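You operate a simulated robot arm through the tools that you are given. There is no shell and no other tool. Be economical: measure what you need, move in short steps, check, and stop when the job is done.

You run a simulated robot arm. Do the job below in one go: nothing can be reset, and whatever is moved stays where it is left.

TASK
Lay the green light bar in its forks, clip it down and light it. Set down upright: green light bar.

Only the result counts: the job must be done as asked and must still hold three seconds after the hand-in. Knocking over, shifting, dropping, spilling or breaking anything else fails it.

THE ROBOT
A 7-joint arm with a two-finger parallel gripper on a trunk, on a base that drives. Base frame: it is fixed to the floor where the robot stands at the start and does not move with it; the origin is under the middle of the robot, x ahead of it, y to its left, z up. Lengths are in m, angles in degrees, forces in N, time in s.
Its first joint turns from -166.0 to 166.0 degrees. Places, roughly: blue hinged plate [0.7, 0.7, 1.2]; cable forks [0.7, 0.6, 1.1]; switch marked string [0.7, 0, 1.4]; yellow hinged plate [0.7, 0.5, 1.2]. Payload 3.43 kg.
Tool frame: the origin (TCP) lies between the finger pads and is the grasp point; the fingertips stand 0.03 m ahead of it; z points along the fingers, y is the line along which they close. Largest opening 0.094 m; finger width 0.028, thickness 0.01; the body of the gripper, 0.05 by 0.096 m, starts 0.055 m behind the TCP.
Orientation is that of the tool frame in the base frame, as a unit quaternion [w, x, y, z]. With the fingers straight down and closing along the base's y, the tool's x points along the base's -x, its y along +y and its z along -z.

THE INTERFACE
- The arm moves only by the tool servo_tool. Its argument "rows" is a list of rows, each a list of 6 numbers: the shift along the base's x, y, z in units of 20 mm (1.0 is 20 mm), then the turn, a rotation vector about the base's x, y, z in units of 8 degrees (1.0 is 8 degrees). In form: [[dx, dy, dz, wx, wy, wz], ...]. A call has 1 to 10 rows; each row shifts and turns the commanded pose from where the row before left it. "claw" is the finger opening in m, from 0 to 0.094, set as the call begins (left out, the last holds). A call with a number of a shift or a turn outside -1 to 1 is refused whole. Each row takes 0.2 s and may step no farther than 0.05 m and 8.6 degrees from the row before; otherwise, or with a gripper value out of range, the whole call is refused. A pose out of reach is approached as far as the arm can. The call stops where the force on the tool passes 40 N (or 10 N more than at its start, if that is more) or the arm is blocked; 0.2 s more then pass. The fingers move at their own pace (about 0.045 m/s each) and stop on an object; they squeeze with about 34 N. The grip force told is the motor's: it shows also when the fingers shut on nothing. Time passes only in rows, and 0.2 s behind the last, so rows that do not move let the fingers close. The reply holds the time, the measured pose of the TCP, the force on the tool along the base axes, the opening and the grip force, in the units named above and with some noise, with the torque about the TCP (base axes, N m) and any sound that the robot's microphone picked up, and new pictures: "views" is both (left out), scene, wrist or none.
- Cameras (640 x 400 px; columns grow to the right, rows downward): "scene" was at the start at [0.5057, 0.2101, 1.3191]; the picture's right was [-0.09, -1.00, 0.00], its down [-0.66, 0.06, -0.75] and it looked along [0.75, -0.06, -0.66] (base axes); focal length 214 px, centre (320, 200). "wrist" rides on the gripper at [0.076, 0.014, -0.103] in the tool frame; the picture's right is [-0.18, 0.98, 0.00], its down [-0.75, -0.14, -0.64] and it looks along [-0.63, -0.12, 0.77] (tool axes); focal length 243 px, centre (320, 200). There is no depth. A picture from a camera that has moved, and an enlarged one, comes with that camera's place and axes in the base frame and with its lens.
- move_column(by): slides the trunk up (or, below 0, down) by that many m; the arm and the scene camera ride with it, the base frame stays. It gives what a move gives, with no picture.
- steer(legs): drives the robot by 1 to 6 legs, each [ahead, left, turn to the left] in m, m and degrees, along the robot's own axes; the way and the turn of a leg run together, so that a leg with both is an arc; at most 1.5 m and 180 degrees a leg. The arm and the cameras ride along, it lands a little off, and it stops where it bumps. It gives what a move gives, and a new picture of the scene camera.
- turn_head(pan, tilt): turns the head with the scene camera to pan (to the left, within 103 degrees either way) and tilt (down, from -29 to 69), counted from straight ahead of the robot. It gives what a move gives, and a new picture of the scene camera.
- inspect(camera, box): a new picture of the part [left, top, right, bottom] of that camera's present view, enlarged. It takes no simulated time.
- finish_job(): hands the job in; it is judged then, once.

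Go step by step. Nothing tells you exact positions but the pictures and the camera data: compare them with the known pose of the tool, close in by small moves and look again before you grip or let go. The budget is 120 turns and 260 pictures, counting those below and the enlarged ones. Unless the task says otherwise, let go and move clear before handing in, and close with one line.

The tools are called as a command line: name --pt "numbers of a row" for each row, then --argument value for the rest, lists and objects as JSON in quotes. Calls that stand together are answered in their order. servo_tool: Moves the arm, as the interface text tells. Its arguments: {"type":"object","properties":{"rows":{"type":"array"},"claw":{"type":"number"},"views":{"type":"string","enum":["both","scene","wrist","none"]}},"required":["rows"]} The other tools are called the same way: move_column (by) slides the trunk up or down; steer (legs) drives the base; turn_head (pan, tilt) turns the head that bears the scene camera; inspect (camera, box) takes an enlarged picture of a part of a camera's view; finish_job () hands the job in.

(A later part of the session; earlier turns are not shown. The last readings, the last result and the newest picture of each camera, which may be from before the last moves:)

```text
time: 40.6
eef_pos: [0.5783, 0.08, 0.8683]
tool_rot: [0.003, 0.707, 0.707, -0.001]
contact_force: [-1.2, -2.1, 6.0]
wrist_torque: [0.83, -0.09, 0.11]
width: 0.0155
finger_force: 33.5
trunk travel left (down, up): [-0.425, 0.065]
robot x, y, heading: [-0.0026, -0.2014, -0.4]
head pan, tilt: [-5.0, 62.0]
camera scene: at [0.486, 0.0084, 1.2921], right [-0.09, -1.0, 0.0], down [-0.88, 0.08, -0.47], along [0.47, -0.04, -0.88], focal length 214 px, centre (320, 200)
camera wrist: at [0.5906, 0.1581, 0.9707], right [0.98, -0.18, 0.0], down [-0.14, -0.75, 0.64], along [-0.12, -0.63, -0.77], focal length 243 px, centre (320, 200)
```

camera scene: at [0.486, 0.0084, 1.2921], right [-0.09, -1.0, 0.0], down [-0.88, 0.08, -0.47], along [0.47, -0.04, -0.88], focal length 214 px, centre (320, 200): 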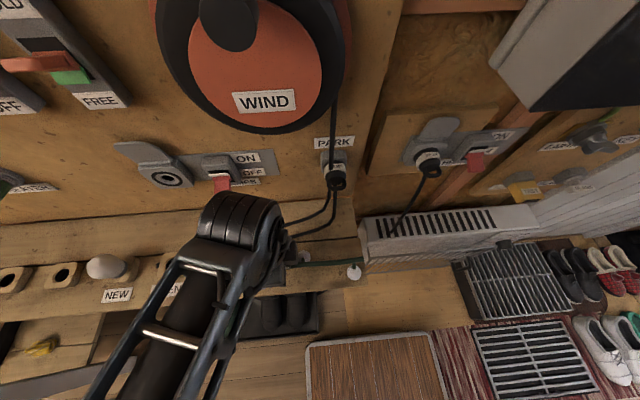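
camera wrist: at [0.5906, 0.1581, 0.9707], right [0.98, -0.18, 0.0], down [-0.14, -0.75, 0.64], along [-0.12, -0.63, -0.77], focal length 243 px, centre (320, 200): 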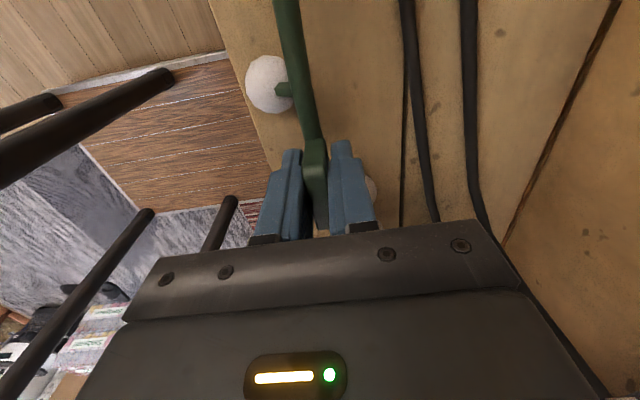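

Contact with the ledge. I'll release and lift off.

servo_tool --pt "0 0 -0.05 0 0 0" --pt "0 0 0 0 0 0" --pt "0 0 0 0 0 0" --claw 0.042 --views "none"

servo_tool --pt "0 0 1 0 0 0" --pt "0 0 1 0 0 0" --pt "0 0 1 0 0 0" --pt "-0.5 0 1 0 0 0" --pt "-1 0 1 0 0 0" --pt "-1 0 1 0 0 0" --pt "-1 0 0 0 -1 0" --pt "-1 0 0 0 -1 0" --pt "-1 0 0 0 -1 0" --views "both"

inspect --camera "scene" --box '[200, 200, 400, 340]'

```text
time: 41.4
eef_pos: [0.5775, 0.0802, 0.8666]
tool_rot: [0.002, 0.706, 0.708, -0.001]
contact_force: [0.2, -0.3, -0.6]
wrist_torque: [0.03, 0.0, 0.0]
width: 0.042
finger_force: 0.2
trunk travel left (down, up): [-0.425, 0.065]
robot x, y, heading: [-0.0006, -0.2031, -0.1]
head pan, tilt: [-5.0, 62.0]
```

```text
time: 43.3
eef_pos: [0.5383, 0.0357, 0.9877]
tool_rot: [0.132, 0.777, 0.607, 0.106]
contact_force: [-0.1, 0.2, -0.3]
wrist_torque: [-0.02, -0.01, -0.01]
width: 0.042
finger_force: 0.1
trunk travel left (down, up): [-0.425, 0.065]
robot x, y, heading: [0.001, -0.2048, -0.4]
head pan, tilt: [-5.0, 62.0]
stopped in row 9: the arm was blocked; the commanded pose is now the measured one
camera scene: at [0.486, 0.0086, 1.292], right [-0.09, -1.0, 0.0], down [-0.88, 0.08, -0.47], along [0.47, -0.04, -0.88], focal length 214 px, centre (320, 200)
camera wrist: at [0.5349, 0.1139, 1.0904], right [0.85, -0.4, 0.33], down [-0.52, -0.65, 0.55], along [-0.01, -0.64, -0.77], focal length 243 px, centre (320, 200)
```

scene: 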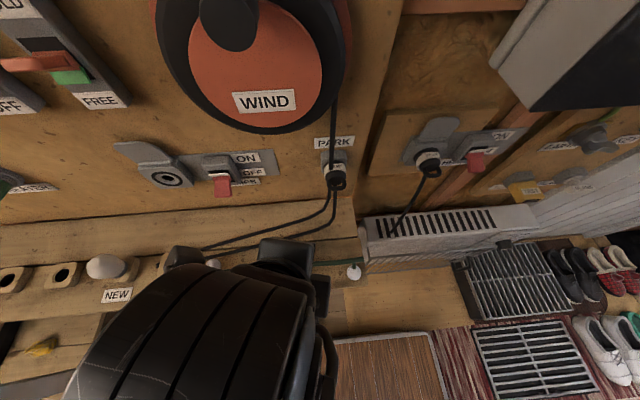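
wrist: 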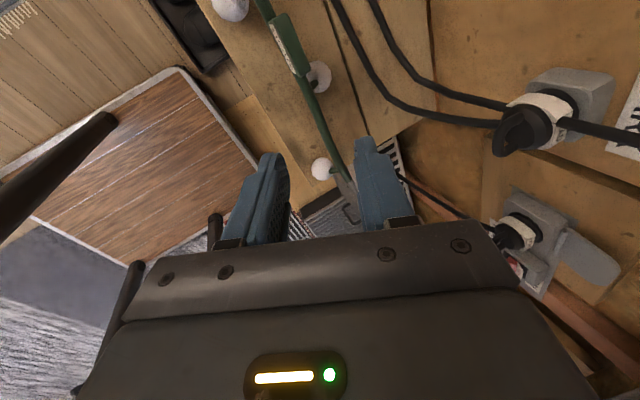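

```text
2.86 times, centred on (300, 270) of scene
camera zoom: at [0.486, 0.0086, 1.292], right [-0.09, -1.0, 0.0], down [-0.88, 0.08, -0.47], along [0.47, -0.04, -0.88], focal length 613 px, centre (377, 0)
```

zoom: 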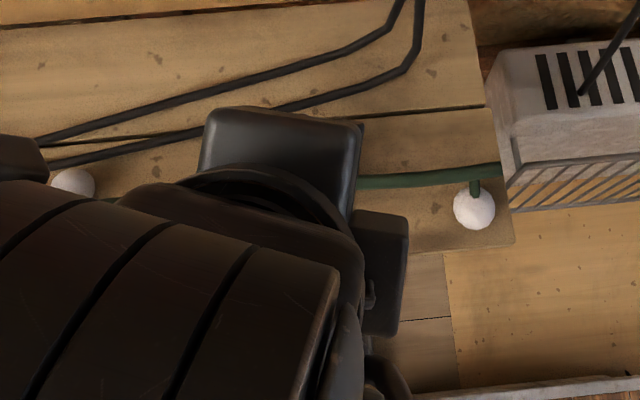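

The bar is back on the ledge and standing. The wrist got blocked near the body, so I'll back the base off to give the arm room to turn level.

steer --legs '[[-0.25, 0, 0]]'

servo_tool --pt "1 0 0 0 -0.5 0.2" --pt "1 0.3 0 0 -1 0.2" --pt "1 0.3 0 0 -1 0" --pt "1 0.3 0 0 -1 0" --pt "0 0 0 0 -1 0" --views "none"

```text
time: 45.2
eef_pos: [0.2877, 0.0367, 0.9875]
tool_rot: [0.132, 0.776, 0.608, 0.107]
contact_force: [0.7, 0.0, -0.6]
wrist_torque: [0.06, 0.03, 0.01]
width: 0.0423
finger_force: 0.0
trunk travel left (down, up): [-0.425, 0.065]
robot x, y, heading: [-0.2517, -0.2012, -0.4]
head pan, tilt: [-5.0, 62.0]
camera scene: at [0.236, 0.0112, 1.2919], right [-0.09, -1.0, 0.0], down [-0.88, 0.08, -0.47], along [0.47, -0.04, -0.88], focal length 214 px, centre (320, 200)
```

scene: 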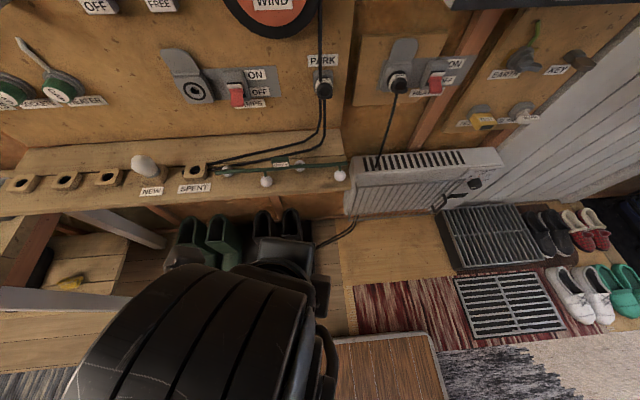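

```text
time: 46.3
eef_pos: [0.4046, 0.0011, 0.9891]
tool_rot: [0.32, 0.748, 0.502, 0.295]
contact_force: [-0.2, -0.6, -0.8]
wrist_torque: [0.0, 0.0, 0.0]
width: 0.042
finger_force: 0.1
trunk travel left (down, up): [-0.425, 0.065]
robot x, y, heading: [-0.2475, -0.2011, -0.1]
head pan, tilt: [-5.0, 62.0]
stopped in row 5: the arm was blocked; the commanded pose is now the measured one
```

The wrist-roll limit blocks this side. I'll roll the hand 180° the other way in free space, which leaves the camera on the −y side.

servo_tool --pt "0 0 0 -0.763 0.182 0.623" --pt "0 0 0 -0.763 0.182 0.623" --pt "0 0 0 -0.763 0.182 0.623" --pt "0 0 0 -0.763 0.182 0.623" --pt "0 0 0 -0.763 0.182 0.623" --pt "0 0 0 -0.763 0.182 0.623" --pt "0 0 0 -0.763 0.182 0.623" --pt "0 0 0 -0.763 0.182 0.623" --pt "0 0 0 -0.763 0.182 0.623" --pt "0 0 0 -0.763 0.182 0.623" --views "none"

servo_tool --pt "0 0 0 -0.763 0.182 0.623" --pt "0 0 0 -0.763 0.182 0.623" --pt "0 0 0 -0.763 0.182 0.623" --pt "0 0 0 -0.763 0.182 0.623" --pt "0 0 0 -0.763 0.182 0.623" --pt "0 0 0 -0.763 0.182 0.623" --pt "0 0 0 -0.763 0.182 0.623" --pt "0 0 0 -0.763 0.182 0.623" --pt "0 0 0 -0.763 0.182 0.623" --pt "0 0 0 -0.763 0.182 0.623" --views "wrist"

```text
time: 48.5
eef_pos: [0.4082, -0.0078, 0.988]
tool_rot: [0.434, 0.26, 0.863, 0.013]
contact_force: [-0.5, 0.0, -0.4]
wrist_torque: [-0.02, 0.02, 0.03]
width: 0.0422
finger_force: 0.0
trunk travel left (down, up): [-0.425, 0.065]
robot x, y, heading: [-0.2509, -0.199, 0.0]
head pan, tilt: [-5.0, 62.0]
```

```text
time: 50.7
eef_pos: [0.405, 0.002, 0.9895]
tool_rot: [0.345, -0.366, 0.822, -0.267]
contact_force: [-0.1, 0.7, -0.3]
wrist_torque: [-0.02, 0.0, 0.02]
width: 0.042
finger_force: 0.0
trunk travel left (down, up): [-0.425, 0.065]
robot x, y, heading: [-0.2467, -0.1965, 0.1]
head pan, tilt: [-5.0, 62.0]
camera wrist: at [0.2814, -0.0291, 1.0147], right [-0.32, 0.72, -0.61], down [-0.06, 0.63, 0.78], along [0.95, 0.28, -0.16], focal length 243 px, centre (320, 200)
```

wrist: 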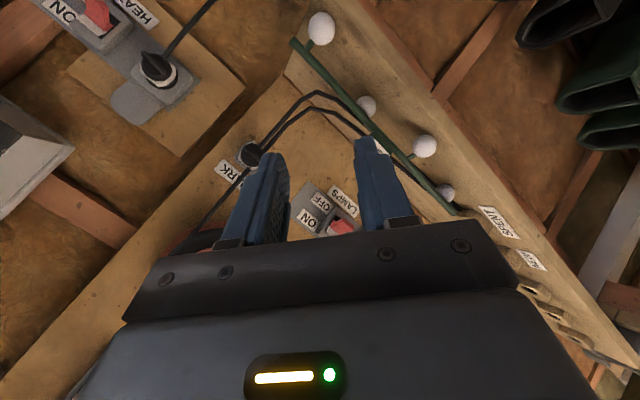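

servo_tool --pt "0 0 0 -0.565 -0.61 0.4" --pt "0 0 0 -0.565 -0.61 0.4" --pt "0 0 0 -0.565 -0.61 0.4" --pt "0 0 0 -0.565 -0.61 0.4" --pt "0 0 0 -0.565 -0.61 0.4" --pt "0 0 0 -0.565 -0.61 0.4" --pt "0 0 0 -0.565 -0.61 0.4" --pt "0 0 0 0 0 0" --views "both"

```text
time: 52.5
eef_pos: [0.4044, 0.0018, 0.9876]
tool_rot: [0.5, -0.5, 0.501, -0.499]
contact_force: [-0.3, 0.1, -1.2]
wrist_torque: [0.0, -0.04, 0.02]
width: 0.0422
finger_force: 0.1
trunk travel left (down, up): [-0.425, 0.065]
robot x, y, heading: [-0.2538, -0.2017, -0.0]
head pan, tilt: [-5.0, 62.0]
camera scene: at [0.236, 0.0113, 1.2919], right [-0.09, -1.0, 0.0], down [-0.88, 0.08, -0.47], along [0.47, -0.04, -0.88], focal length 214 px, centre (320, 200)
camera wrist: at [0.3004, -0.0732, 0.9743], right [0.0, 0.19, -0.98], down [-0.64, 0.75, 0.14], along [0.77, 0.63, 0.12], focal length 243 px, centre (320, 200)
```

scene: 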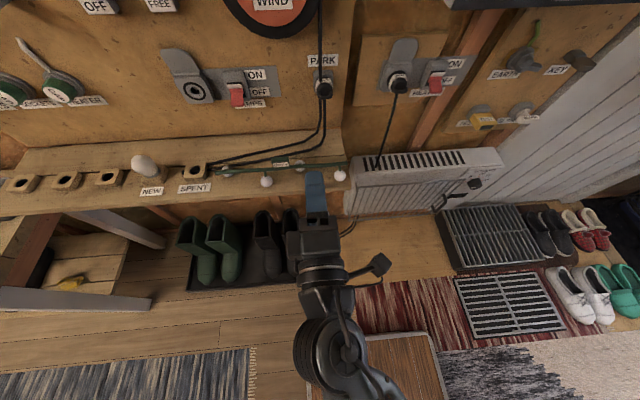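
wrist: 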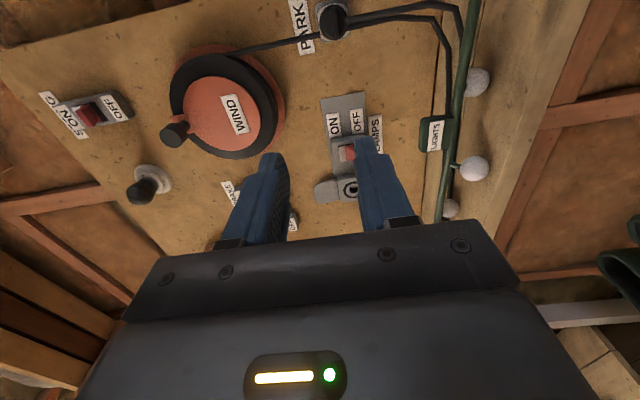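

Now the hand is level and free. The LIGHTS block faces me; I'll zoom in on it.

inspect --camera "wrist" --box '[380, 60, 520, 230]'

inspect --camera "scene" --box '[180, 120, 380, 260]'

```text
2.35 times, centred on (450, 145) of wrist
camera zoom: at [0.3004, -0.0732, 0.9743], right [0.0, 0.19, -0.98], down [-0.64, 0.75, 0.14], along [0.77, 0.63, 0.12], focal length 571 px, centre (14, 329)
```

zoom: 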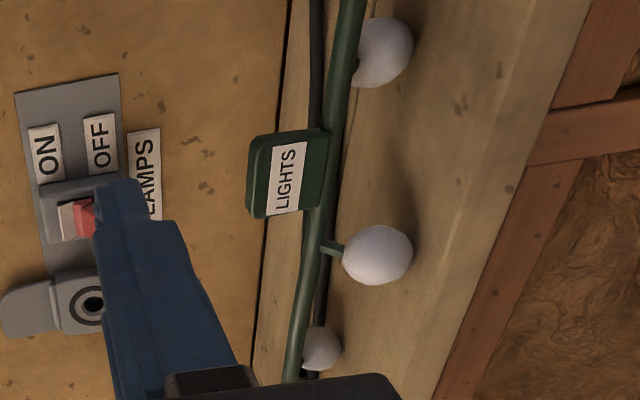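

```text
2.86 times, centred on (280, 190) of scene
camera zoom: at [0.236, 0.0113, 1.2919], right [-0.09, -1.0, 0.0], down [-0.88, 0.08, -0.47], along [0.47, -0.04, -0.88], focal length 613 px, centre (434, 229)
```

zoom: 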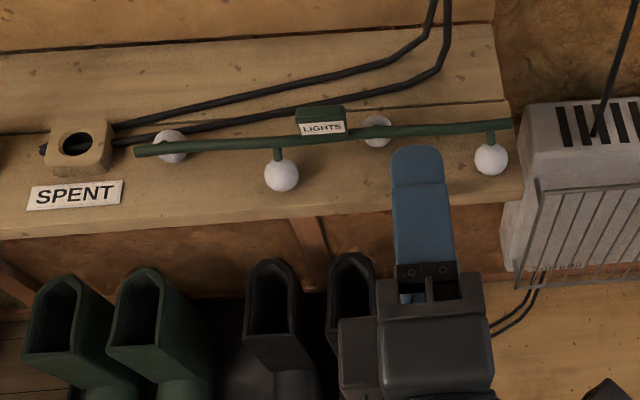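

The tag stands above the bar, about z 0.845–0.882, with the bar centre near 0.841 and the ledge near 0.80. I'll line up in front of the tag with an opening of 0.07.

servo_tool --pt "0 1 -0.8 0 0 0" --pt "0 1 -1 0 0 0" --pt "0 1 -1 0 0 0" --pt "0 0.85 -1 0 0 0" --pt "0 0 -1 0 0 0" --pt "0 0 -1 0 0 0" --pt "0.5 0 -0.6 0 0 0" --pt "1 0 0 0 0 0" --pt "1 0 0 0 0 0" --claw 0.07 --views "both"

inspect --camera "scene" --box '[200, 120, 400, 260]'

```text
time: 54.5
eef_pos: [0.4552, 0.079, 0.8616]
tool_rot: [0.5, -0.499, 0.501, -0.499]
contact_force: [-0.3, 0.3, -0.1]
wrist_torque: [-0.02, -0.01, 0.02]
width: 0.0699
finger_force: 0.1
trunk travel left (down, up): [-0.425, 0.065]
robot x, y, heading: [-0.2485, -0.199, 0.0]
head pan, tilt: [-5.0, 62.0]
camera scene: at [0.2359, 0.0112, 1.292], right [-0.09, -1.0, 0.0], down [-0.88, 0.08, -0.47], along [0.47, -0.04, -0.88], focal length 214 px, centre (320, 200)
camera wrist: at [0.3512, 0.0048, 0.847], right [0.0, 0.19, -0.98], down [-0.64, 0.75, 0.14], along [0.77, 0.63, 0.12], focal length 243 px, centre (320, 200)
```

scene: 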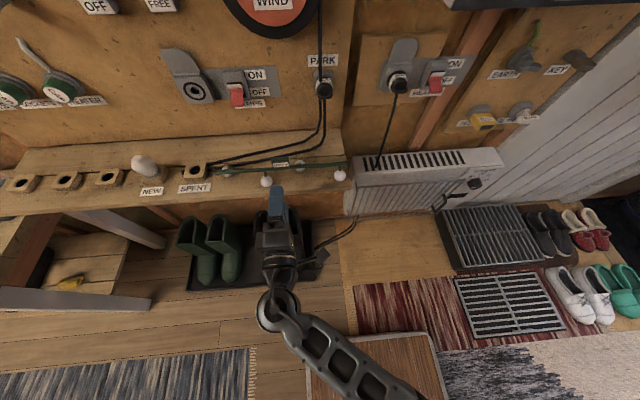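
wrist: 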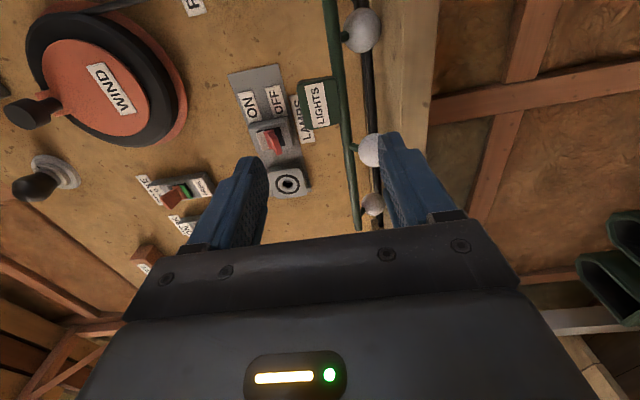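

```text
2.86 times, centred on (300, 190) of scene
camera zoom: at [0.2359, 0.0112, 1.292], right [-0.09, -1.0, 0.0], down [-0.88, 0.08, -0.47], along [0.47, -0.04, -0.88], focal length 613 px, centre (377, 229)
```

zoom: 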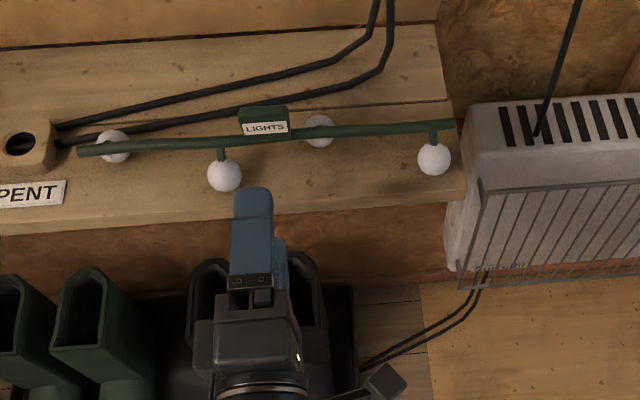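

servo_tool --pt "0.75 -0.2 -0.18 0 0 0" --pt "1 0 0 0 0 0" --pt "1 0 0 0 0 0" --pt "1 0 0 0 0 0" --pt "0 0 0 0 0 0" --views "wrist"

inspect --camera "scene" --box '[220, 120, 360, 230]'

```text
time: 55.7
eef_pos: [0.5296, 0.0743, 0.8566]
tool_rot: [0.5, -0.499, 0.502, -0.498]
contact_force: [-0.1, -0.1, -0.3]
wrist_torque: [0.02, -0.02, 0.01]
width: 0.07
finger_force: 0.1
trunk travel left (down, up): [-0.425, 0.065]
robot x, y, heading: [-0.2485, -0.1996, -0.2]
head pan, tilt: [-5.0, 62.0]
camera wrist: at [0.4262, 0.0, 0.8433], right [0.0, 0.19, -0.98], down [-0.64, 0.75, 0.14], along [0.77, 0.63, 0.12], focal length 243 px, centre (320, 200)
```

wrist: 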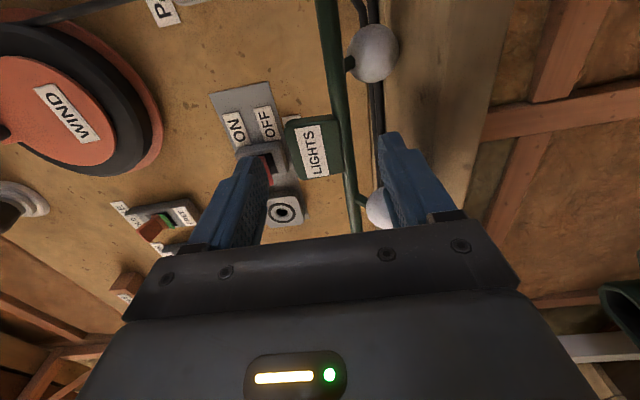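

```text
3.64 times, centred on (290, 175) of scene
camera zoom: at [0.2359, 0.0112, 1.2919], right [-0.09, -1.0, 0.0], down [-0.88, 0.08, -0.47], along [0.47, -0.04, -0.88], focal length 780 px, centre (429, 291)
```

zoom: 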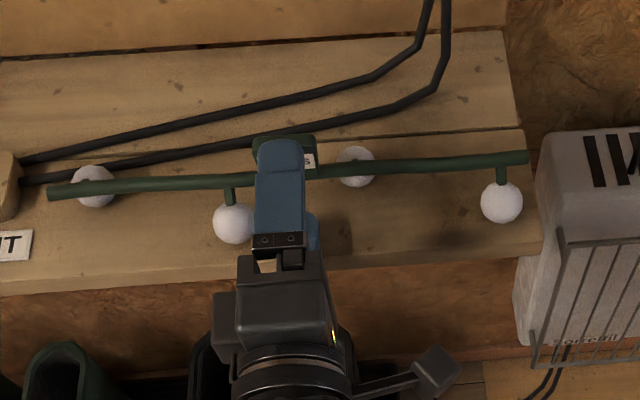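

servo_tool --pt "1 0 0 0 0 0" --pt "0.9 0 0.02 0 0 0" --pt "0 0 0 0 0 0" --views "wrist"

inspect --camera "wrist" --box '[180, 60, 480, 240]'

```text
time: 56.5
eef_pos: [0.5668, 0.0746, 0.8558]
tool_rot: [0.501, -0.5, 0.501, -0.499]
contact_force: [0.9, 1.2, 0.3]
wrist_torque: [0.02, -0.01, 0.03]
width: 0.0702
finger_force: 0.0
trunk travel left (down, up): [-0.425, 0.065]
robot x, y, heading: [-0.2505, -0.2016, -0.2]
head pan, tilt: [-5.0, 62.0]
camera wrist: at [0.4629, 0.0, 0.843], right [0.0, 0.19, -0.98], down [-0.64, 0.75, 0.14], along [0.77, 0.63, 0.12], focal length 243 px, centre (320, 200)
```

wrist: 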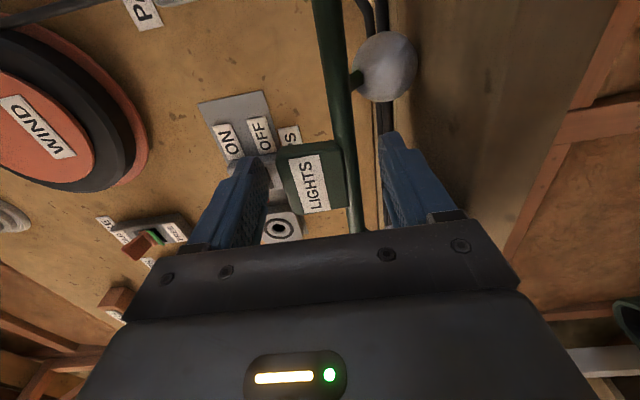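

```text
2.13 times, centred on (330, 150) of wrist
camera zoom: at [0.4629, 0.0, 0.843], right [0.0, 0.19, -0.98], down [-0.64, 0.75, 0.14], along [0.77, 0.63, 0.12], focal length 518 px, centre (299, 307)
```

zoom: 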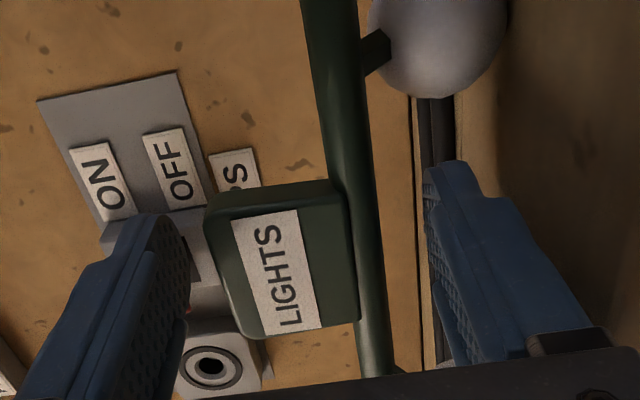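

servo_tool --pt "0 0 0.12 0 0 0" --pt "0 0 0 0 0 0" --pt "0 0 0 0 0 0" --pt "0 0 0 0 0 0" --claw 0.0 --views "wrist"

```text
time: 57.5
eef_pos: [0.5673, 0.0743, 0.8588]
tool_rot: [0.501, -0.499, 0.501, -0.499]
contact_force: [-0.2, 0.7, 0.2]
wrist_torque: [0.0, 0.0, 0.02]
width: 0.0425
finger_force: 34.0
trunk travel left (down, up): [-0.425, 0.065]
robot x, y, heading: [-0.251, -0.1996, -0.3]
head pan, tilt: [-5.0, 62.0]
camera wrist: at [0.4634, 0.0001, 0.8456], right [0.0, 0.19, -0.98], down [-0.64, 0.75, 0.14], along [0.77, 0.63, 0.12], focal length 243 px, centre (320, 200)
```

wrist: 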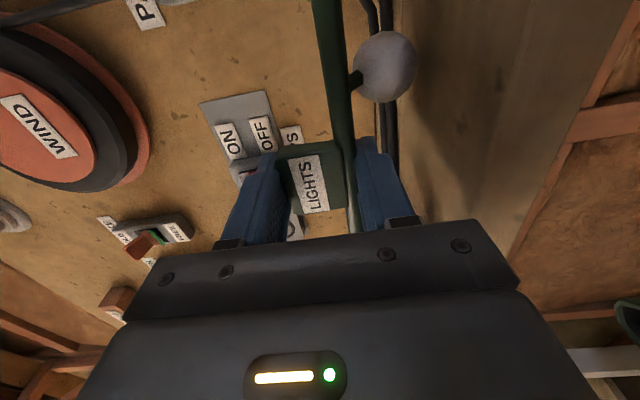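

Held with 42.5 mm. I'll lift a little, then back out.

servo_tool --pt "0 0 0.4 0 0 0" --pt "0 0 1 0 0 0" --pt "0 0 1 0 0 0" --pt "-0.5 0 1 0 0 0" --pt "-1 0 0.5 0 0 0" --pt "-1 0 0 0 0 0" --pt "-1 0 0 0 0 0" --pt "-1 0 0 0 0 0" --pt "-1 0 0 0 0 0" --pt "-1 0 0 0 0 0" --views "both"

inspect --camera "wrist" --box '[180, 0, 480, 240]'

```text
time: 59.7
eef_pos: [0.4364, 0.0752, 0.9382]
tool_rot: [0.501, -0.499, 0.502, -0.498]
contact_force: [-0.3, -0.5, -0.7]
wrist_torque: [-0.02, 0.02, -0.01]
width: 0.0424
finger_force: 33.9
trunk travel left (down, up): [-0.425, 0.065]
robot x, y, heading: [-0.2531, -0.2051, -0.3]
head pan, tilt: [-5.0, 62.0]
camera scene: at [0.2362, 0.0113, 1.2919], right [-0.09, -1.0, 0.0], down [-0.88, 0.08, -0.47], along [0.47, -0.04, -0.88], focal length 214 px, centre (320, 200)
camera wrist: at [0.3339, 0.0002, 0.9248], right [0.0, 0.19, -0.98], down [-0.64, 0.75, 0.14], along [0.77, 0.63, 0.12], focal length 243 px, centre (320, 200)
```

scene: 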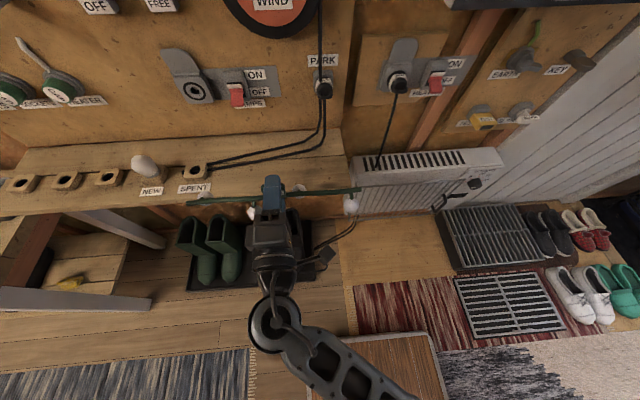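
wrist: 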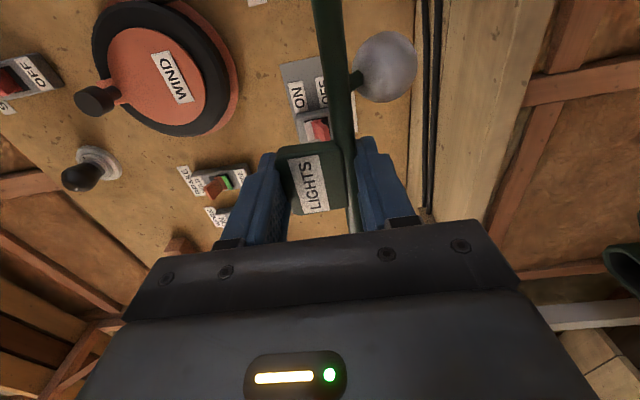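

```text
1.67 times, centred on (330, 120) of wrist
camera zoom: at [0.3339, 0.0002, 0.9248], right [0.0, 0.19, -0.98], down [-0.64, 0.75, 0.14], along [0.77, 0.63, 0.12], focal length 404 px, centre (303, 333)
```

zoom: 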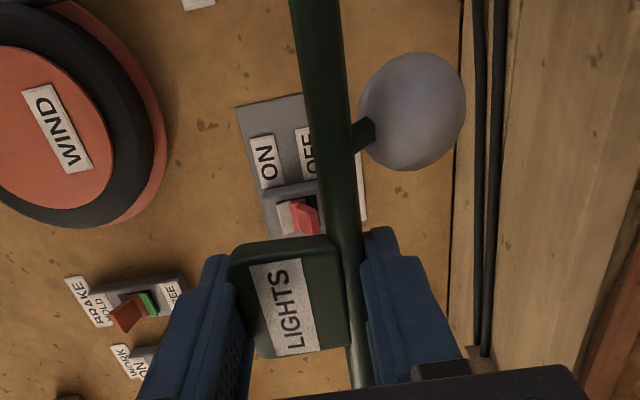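

servo_tool --pt "0 0 1 0 0 0" --pt "0 0 1 0 0 0" --pt "0 0 1 0 0 0" --pt "0 0 1 0 0 0" --pt "0 0 1 0 0 0" --pt "0 0 1 0 0 0" --pt "0 0 1 0 0 0" --pt "0 0 1 0 0 0" --pt "0 0 1 0 0 0" --pt "0 0 1 0 0 0" --views "none"

steer --legs '[[0, 0.51, 0]]'

turn_head --pan 20 --tilt 35

```text
time: 61.9
eef_pos: [0.437, 0.075, 1.1375]
tool_rot: [0.5, -0.499, 0.501, -0.499]
contact_force: [0.1, -0.1, -0.6]
wrist_torque: [0.02, 0.03, 0.0]
width: 0.0427
finger_force: 34.2
trunk travel left (down, up): [-0.425, 0.065]
robot x, y, heading: [-0.253, -0.1993, -0.1]
head pan, tilt: [-5.0, 62.0]
```

```text
time: 64.9
eef_pos: [0.4404, 0.5774, 1.1379]
tool_rot: [0.499, -0.499, 0.502, -0.5]
contact_force: [0.5, 0.0, -0.9]
wrist_torque: [0.0, 0.03, -0.01]
width: 0.0426
finger_force: 34.3
trunk travel left (down, up): [-0.425, 0.065]
robot x, y, heading: [-0.2466, 0.3008, -0.1]
head pan, tilt: [-5.0, 62.0]
camera scene: at [0.238, 0.5145, 1.2919], right [-0.09, -1.0, 0.0], down [-0.88, 0.08, -0.47], along [0.47, -0.04, -0.88], focal length 214 px, centre (320, 200)
```

scene: 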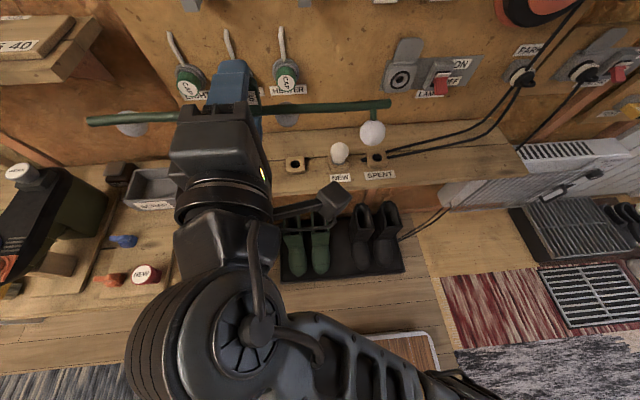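

```text
time: 65.8
eef_pos: [0.4391, 0.5775, 1.1379]
tool_rot: [0.499, -0.499, 0.502, -0.5]
contact_force: [-0.6, -0.7, 0.0]
wrist_torque: [0.02, 0.0, -0.01]
width: 0.0428
finger_force: 34.7
trunk travel left (down, up): [-0.425, 0.065]
robot x, y, heading: [-0.249, 0.3048, -0.3]
head pan, tilt: [20.0, 35.0]
camera scene: at [0.2568, 0.5501, 1.3284], right [0.34, -0.94, 0.0], down [-0.54, -0.19, -0.82], along [0.77, 0.28, -0.57], focal length 214 px, centre (320, 200)
```

scene: 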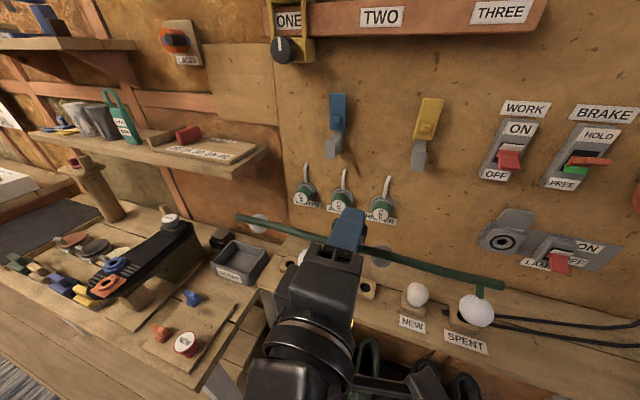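

inspect --camera "scene" --box '[300, 80, 460, 200]'

steer --legs '[[0.12, 0, 0]]'

inspect --camera "scene" --box '[260, 50, 480, 215]'

```text
3.33 times, centred on (380, 140) of scene
camera zoom: at [0.2568, 0.5501, 1.3284], right [0.34, -0.94, 0.0], down [-0.54, -0.19, -0.82], along [0.77, 0.28, -0.57], focal length 715 px, centre (120, 400)
```

zoom: 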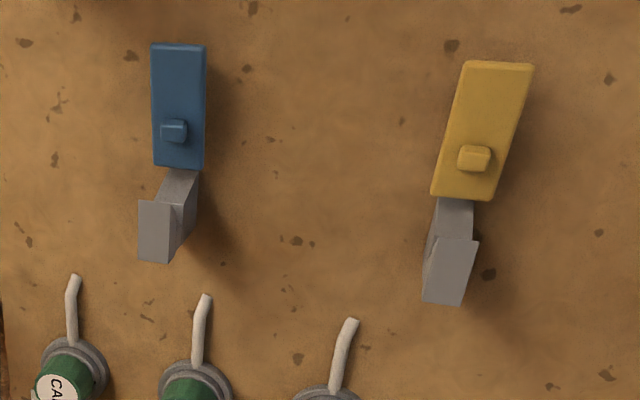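

```text
time: 67.0
eef_pos: [0.5604, 0.5751, 1.1379]
tool_rot: [0.499, -0.498, 0.503, -0.5]
contact_force: [0.7, -0.3, -0.6]
wrist_torque: [0.0, 0.0, 0.01]
width: 0.0427
finger_force: 33.5
trunk travel left (down, up): [-0.425, 0.065]
robot x, y, heading: [-0.1277, 0.3058, -0.4]
head pan, tilt: [20.0, 35.0]
camera scene: at [0.3771, 0.5485, 1.3285], right [0.34, -0.94, 0.0], down [-0.54, -0.19, -0.82], along [0.77, 0.28, -0.57], focal length 214 px, centre (320, 200)
```

scene: 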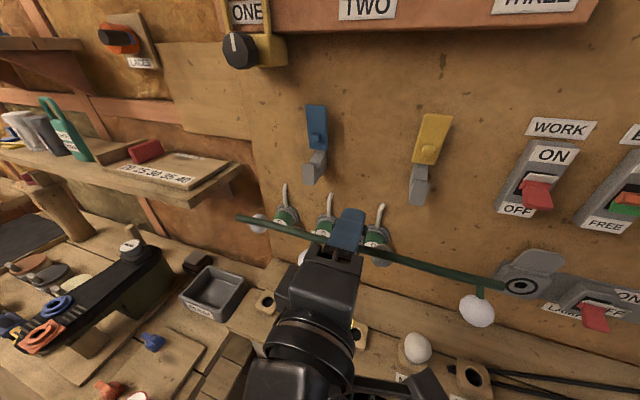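

```text
2.42 times, centred on (370, 132) of scene
camera zoom: at [0.3771, 0.5485, 1.3285], right [0.34, -0.94, 0.0], down [-0.54, -0.19, -0.82], along [0.77, 0.28, -0.57], focal length 520 px, centre (199, 364)
```

zoom: 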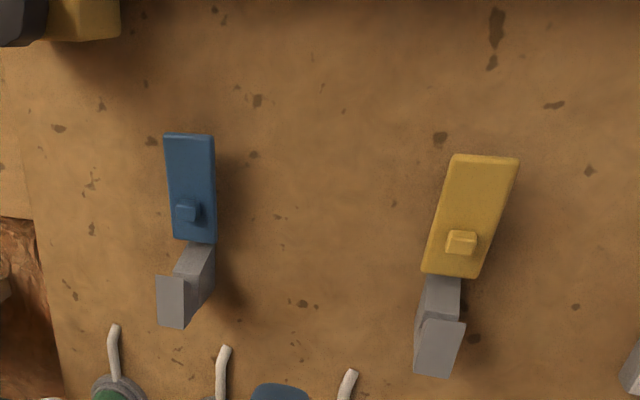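

Fork prong tops are at about x 0.675, z 1.176, with the slots behind them. I'll raise the bar above that and come in close, watching from the side.

servo_tool --pt "0 0.4 1 0 0 0" --pt "0 0.4 1 0 0 0" --pt "0 0 1 0 0 0" --pt "0.5 0 0.6 0 0 0" --pt "1 0 0 0 0 0" --pt "1 0 0 0 0 0" --pt "1 0 0 0 0 0" --views "both"

inspect --camera "wrist" --box '[200, 0, 480, 240]'

inspect --camera "scene" --box '[230, 80, 510, 290]'

```text
time: 68.6
eef_pos: [0.6296, 0.5912, 1.2108]
tool_rot: [0.499, -0.499, 0.503, -0.5]
contact_force: [-0.7, -0.4, -1.6]
wrist_torque: [-0.01, 0.03, -0.01]
width: 0.0424
finger_force: 34.6
trunk travel left (down, up): [-0.425, 0.065]
robot x, y, heading: [-0.1277, 0.3036, -0.3]
head pan, tilt: [20.0, 35.0]
camera scene: at [0.377, 0.5486, 1.3285], right [0.34, -0.94, 0.0], down [-0.54, -0.19, -0.82], along [0.77, 0.28, -0.57], focal length 214 px, centre (320, 200)
camera wrist: at [0.5263, 0.5165, 1.1965], right [0.0, 0.19, -0.98], down [-0.64, 0.76, 0.14], along [0.77, 0.63, 0.12], focal length 243 px, centre (320, 200)
```

scene: 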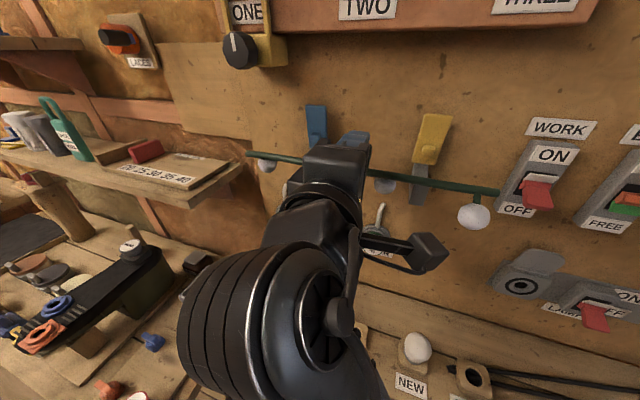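
wrist: 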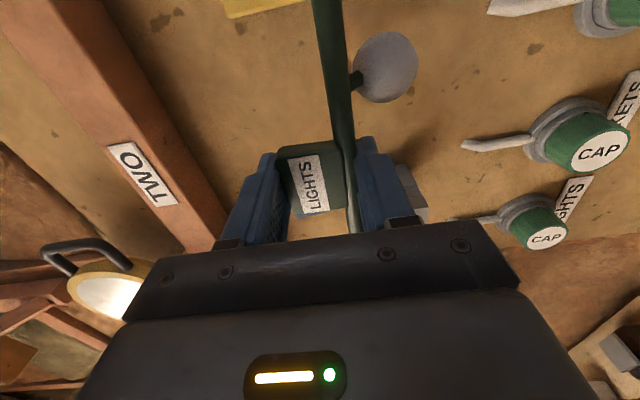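

```text
1.67 times, centred on (340, 120) of wrist
camera zoom: at [0.5263, 0.5165, 1.1965], right [0.0, 0.19, -0.98], down [-0.64, 0.76, 0.14], along [0.77, 0.63, 0.12], focal length 404 px, centre (287, 333)
```

zoom: 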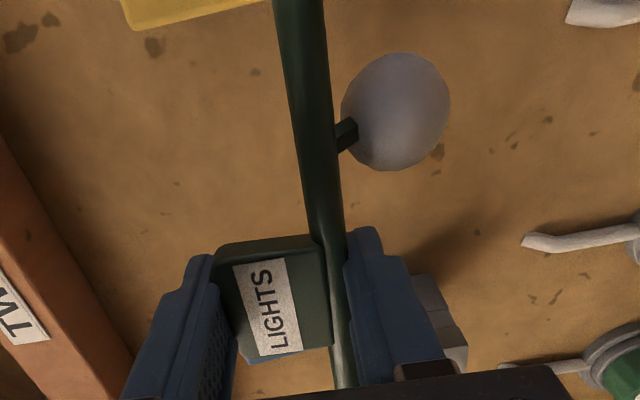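

```text
1.90 times, centred on (370, 185) of scene
camera zoom: at [0.377, 0.5486, 1.3285], right [0.34, -0.94, 0.0], down [-0.54, -0.19, -0.82], along [0.77, 0.28, -0.57], focal length 408 px, centre (225, 229)
```

zoom: 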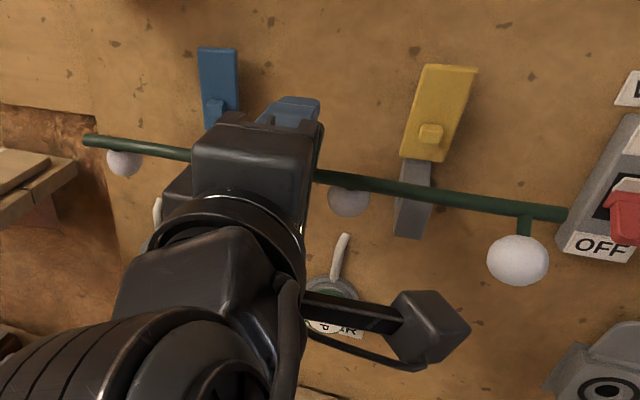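

servo_tool --pt "1 0 0 0 0 0" --pt "0.5 0 0 0 0 0" --pt "0 0 0 0 0 0" --views "wrist"

inspect --camera "scene" --box '[370, 90, 510, 250]'

turn_head --pan 60 --tilt 30

```text
time: 69.4
eef_pos: [0.6598, 0.5915, 1.21]
tool_rot: [0.499, -0.498, 0.502, -0.501]
contact_force: [0.2, 0.3, -1.1]
wrist_torque: [0.02, 0.01, 0.03]
width: 0.0423
finger_force: 33.9
trunk travel left (down, up): [-0.425, 0.065]
robot x, y, heading: [-0.1297, 0.2991, -0.2]
head pan, tilt: [20.0, 35.0]
camera wrist: at [0.5563, 0.5165, 1.1957], right [0.0, 0.19, -0.98], down [-0.64, 0.76, 0.14], along [0.77, 0.63, 0.12], focal length 243 px, centre (320, 200)
```

wrist: 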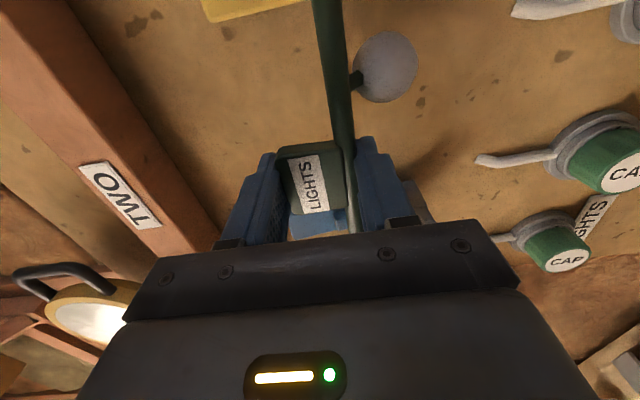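

```text
2.50 times, centred on (440, 170) of scene
camera zoom: at [0.3771, 0.5485, 1.3285], right [0.34, -0.94, 0.0], down [-0.54, -0.19, -0.82], along [0.77, 0.28, -0.57], focal length 536 px, centre (20, 275)
```

zoom: 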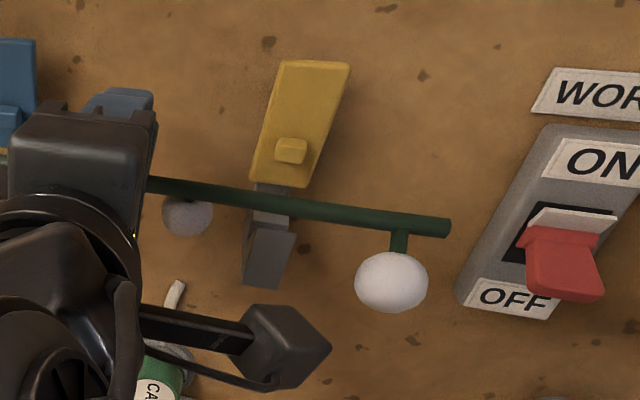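

```text
time: 70.5
eef_pos: [0.6608, 0.5914, 1.2094]
tool_rot: [0.499, -0.499, 0.502, -0.5]
contact_force: [-0.6, 0.8, -0.8]
wrist_torque: [0.01, -0.03, 0.01]
width: 0.0424
finger_force: 34.3
trunk travel left (down, up): [-0.425, 0.065]
robot x, y, heading: [-0.1291, 0.3035, -0.5]
head pan, tilt: [60.0, 30.0]
camera scene: at [0.34, 0.5969, 1.3363], right [0.86, -0.51, 0.0], down [-0.25, -0.43, -0.87], along [0.44, 0.75, -0.5], focal length 214 px, centre (320, 200)
```

scene: 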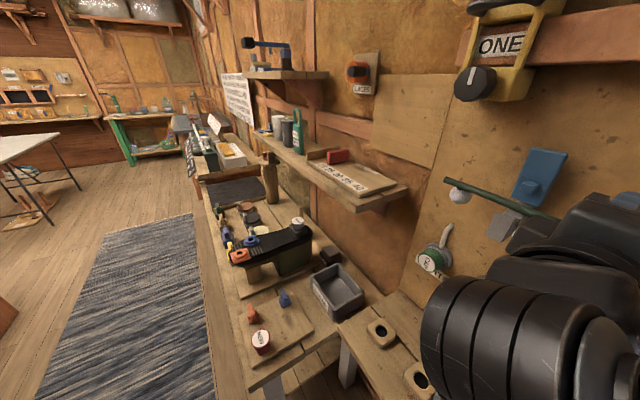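

inspect --camera "scene" --box '[430, 130, 600, 260]'

```text
3.08 times, centred on (515, 195) of scene
camera zoom: at [0.34, 0.5969, 1.3363], right [0.86, -0.51, 0.0], down [-0.25, -0.43, -0.87], along [0.44, 0.75, -0.5], focal length 660 px, centre (-280, 215)
```

zoom: 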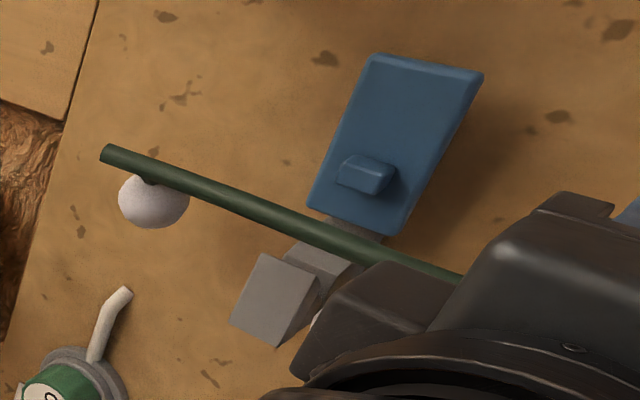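

servo_tool --pt "0.75 0 -0.15 0 0 0" --pt "0.75 0 -0.15 0 0 0" --pt "0 0 0 0 0 0" --views "none"

inspect --camera "scene" --box '[430, 130, 600, 260]'

turn_head --pan 10 --tilt 35

inspect --camera "scene" --box '[300, 80, 500, 240]'

```text
time: 71.3
eef_pos: [0.6895, 0.5912, 1.2048]
tool_rot: [0.499, -0.498, 0.503, -0.5]
contact_force: [-0.3, -0.6, -0.9]
wrist_torque: [-0.01, 0.03, -0.01]
width: 0.0426
finger_force: 33.8
trunk travel left (down, up): [-0.425, 0.065]
robot x, y, heading: [-0.1269, 0.3028, -0.4]
head pan, tilt: [60.0, 30.0]
```

```text
3.08 times, centred on (515, 195) of scene
camera zoom: at [0.3399, 0.597, 1.3363], right [0.86, -0.51, 0.0], down [-0.25, -0.43, -0.87], along [0.44, 0.75, -0.5], focal length 660 px, centre (-280, 215)
```

zoom: 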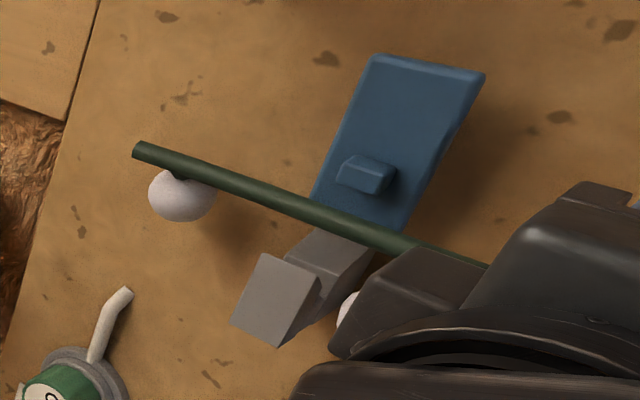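

```text
time: 72.5
eef_pos: [0.6907, 0.5919, 1.2037]
tool_rot: [0.499, -0.498, 0.503, -0.5]
contact_force: [0.1, -0.2, -0.6]
wrist_torque: [0.01, 0.02, 0.0]
width: 0.0426
finger_force: 34.3
trunk travel left (down, up): [-0.425, 0.065]
robot x, y, heading: [-0.1299, 0.3029, -0.6]
head pan, tilt: [10.0, 35.0]
camera scene: at [0.381, 0.5338, 1.3285], right [0.17, -0.99, 0.0], down [-0.57, -0.1, -0.82], along [0.81, 0.14, -0.57], focal length 214 px, centre (320, 200)
```

scene: 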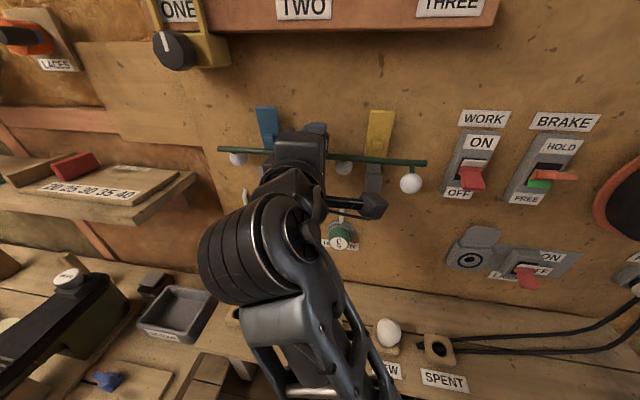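

```text
2.50 times, centred on (400, 160) of scene
camera zoom: at [0.381, 0.5338, 1.3285], right [0.17, -0.99, 0.0], down [-0.57, -0.1, -0.82], along [0.81, 0.14, -0.57], focal length 536 px, centre (120, 300)
```

zoom: 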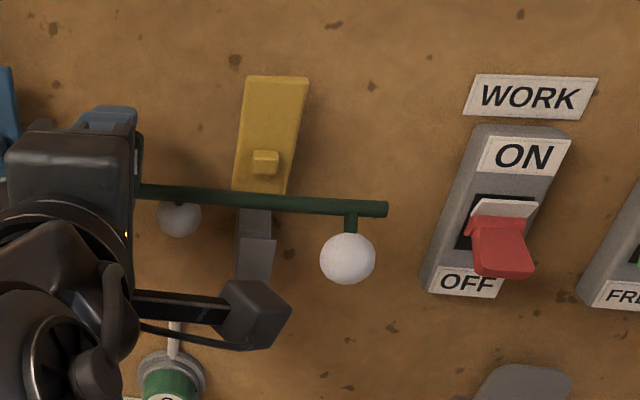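

The bar sits just above the slot line at x≈0.70. I'll lower gently into the V-slots, watching the force.

servo_tool --pt "0 0 -0.5 0 0 0" --pt "0 0 -0.5 0 0 0" --pt "0 0 0 0 0 0" --views "none"

inspect --camera "scene" --box '[340, 100, 460, 200]'

turn_head --pan 60 --tilt 30

inspect --camera "scene" --box '[470, 150, 570, 250]'

```text
time: 73.3
eef_pos: [0.6901, 0.5929, 1.184]
tool_rot: [0.5, -0.498, 0.502, -0.5]
contact_force: [0.4, -0.6, -0.5]
wrist_torque: [0.0, -0.01, -0.01]
width: 0.0427
finger_force: 34.0
trunk travel left (down, up): [-0.425, 0.065]
robot x, y, heading: [-0.1304, 0.3056, -0.2]
head pan, tilt: [10.0, 35.0]
```

```text
4.00 times, centred on (400, 150) of scene
camera zoom: at [0.381, 0.5337, 1.3285], right [0.17, -0.99, 0.0], down [-0.57, -0.1, -0.82], along [0.81, 0.14, -0.57], focal length 858 px, centre (0, 400)
```

zoom: 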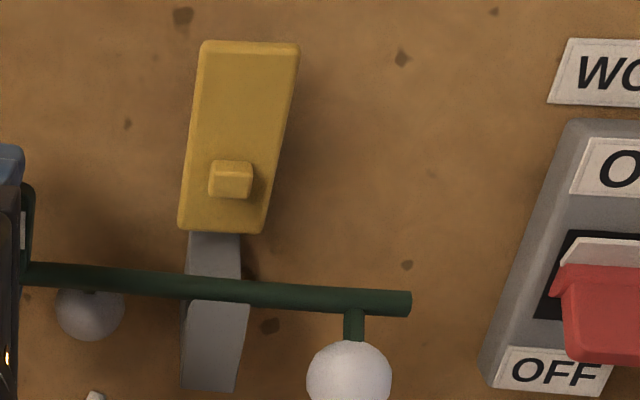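

```text
time: 74.5
eef_pos: [0.6902, 0.5921, 1.1825]
tool_rot: [0.499, -0.499, 0.502, -0.499]
contact_force: [0.4, 0.3, -0.9]
wrist_torque: [-0.01, -0.02, 0.02]
width: 0.0424
finger_force: 34.7
trunk travel left (down, up): [-0.425, 0.065]
robot x, y, heading: [-0.1281, 0.3006, -0.4]
head pan, tilt: [60.0, 30.0]
camera scene: at [0.34, 0.5969, 1.3363], right [0.86, -0.51, 0.0], down [-0.25, -0.43, -0.87], along [0.44, 0.75, -0.5], focal length 214 px, centre (320, 200)
```

scene: 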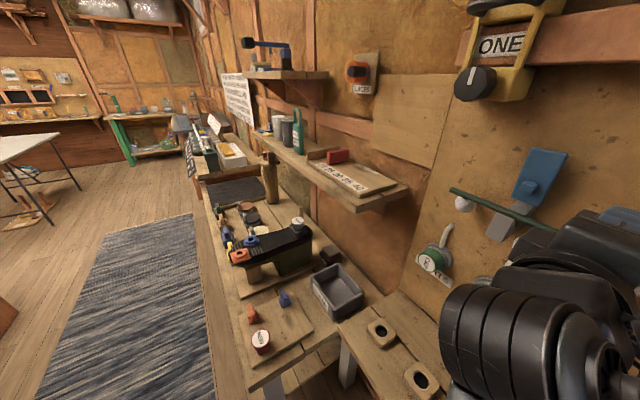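

```text
4.00 times, centred on (520, 200) of scene
camera zoom: at [0.34, 0.5969, 1.3363], right [0.86, -0.51, 0.0], down [-0.25, -0.43, -0.87], along [0.44, 0.75, -0.5], focal length 858 px, centre (-480, 200)
```

zoom: 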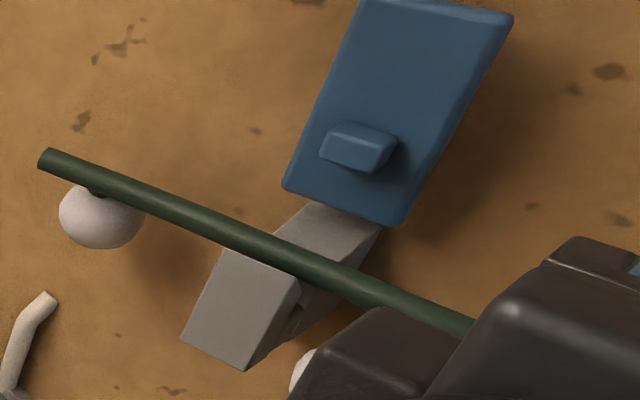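

servo_tool --pt "0 0 -0.3 0 0 0" --pt "0 0 -0.3 0 0 0" --pt "0 0 0 0 0 0" --views "none"

inspect --camera "scene" --box '[470, 150, 570, 250]'

```text
time: 75.2
eef_pos: [0.6893, 0.592, 1.1771]
tool_rot: [0.504, -0.495, 0.498, -0.503]
contact_force: [4.3, -0.6, 1.9]
wrist_torque: [-0.17, -0.07, 0.25]
width: 0.0424
finger_force: 34.1
trunk travel left (down, up): [-0.425, 0.065]
robot x, y, heading: [-0.1299, 0.3048, -0.3]
head pan, tilt: [60.0, 30.0]
stopped in row 3: the force on the tool passed its limit at 41 N (the readings are from after the stop); the commanded pose is now the measured one
```

```text
4.00 times, centred on (520, 200) of scene
camera zoom: at [0.34, 0.597, 1.3358], right [0.86, -0.51, 0.0], down [-0.25, -0.43, -0.87], along [0.44, 0.75, -0.5], focal length 858 px, centre (-480, 200)
```

zoom: 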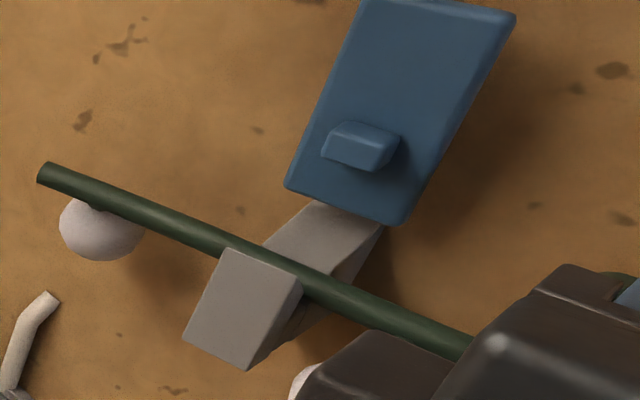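

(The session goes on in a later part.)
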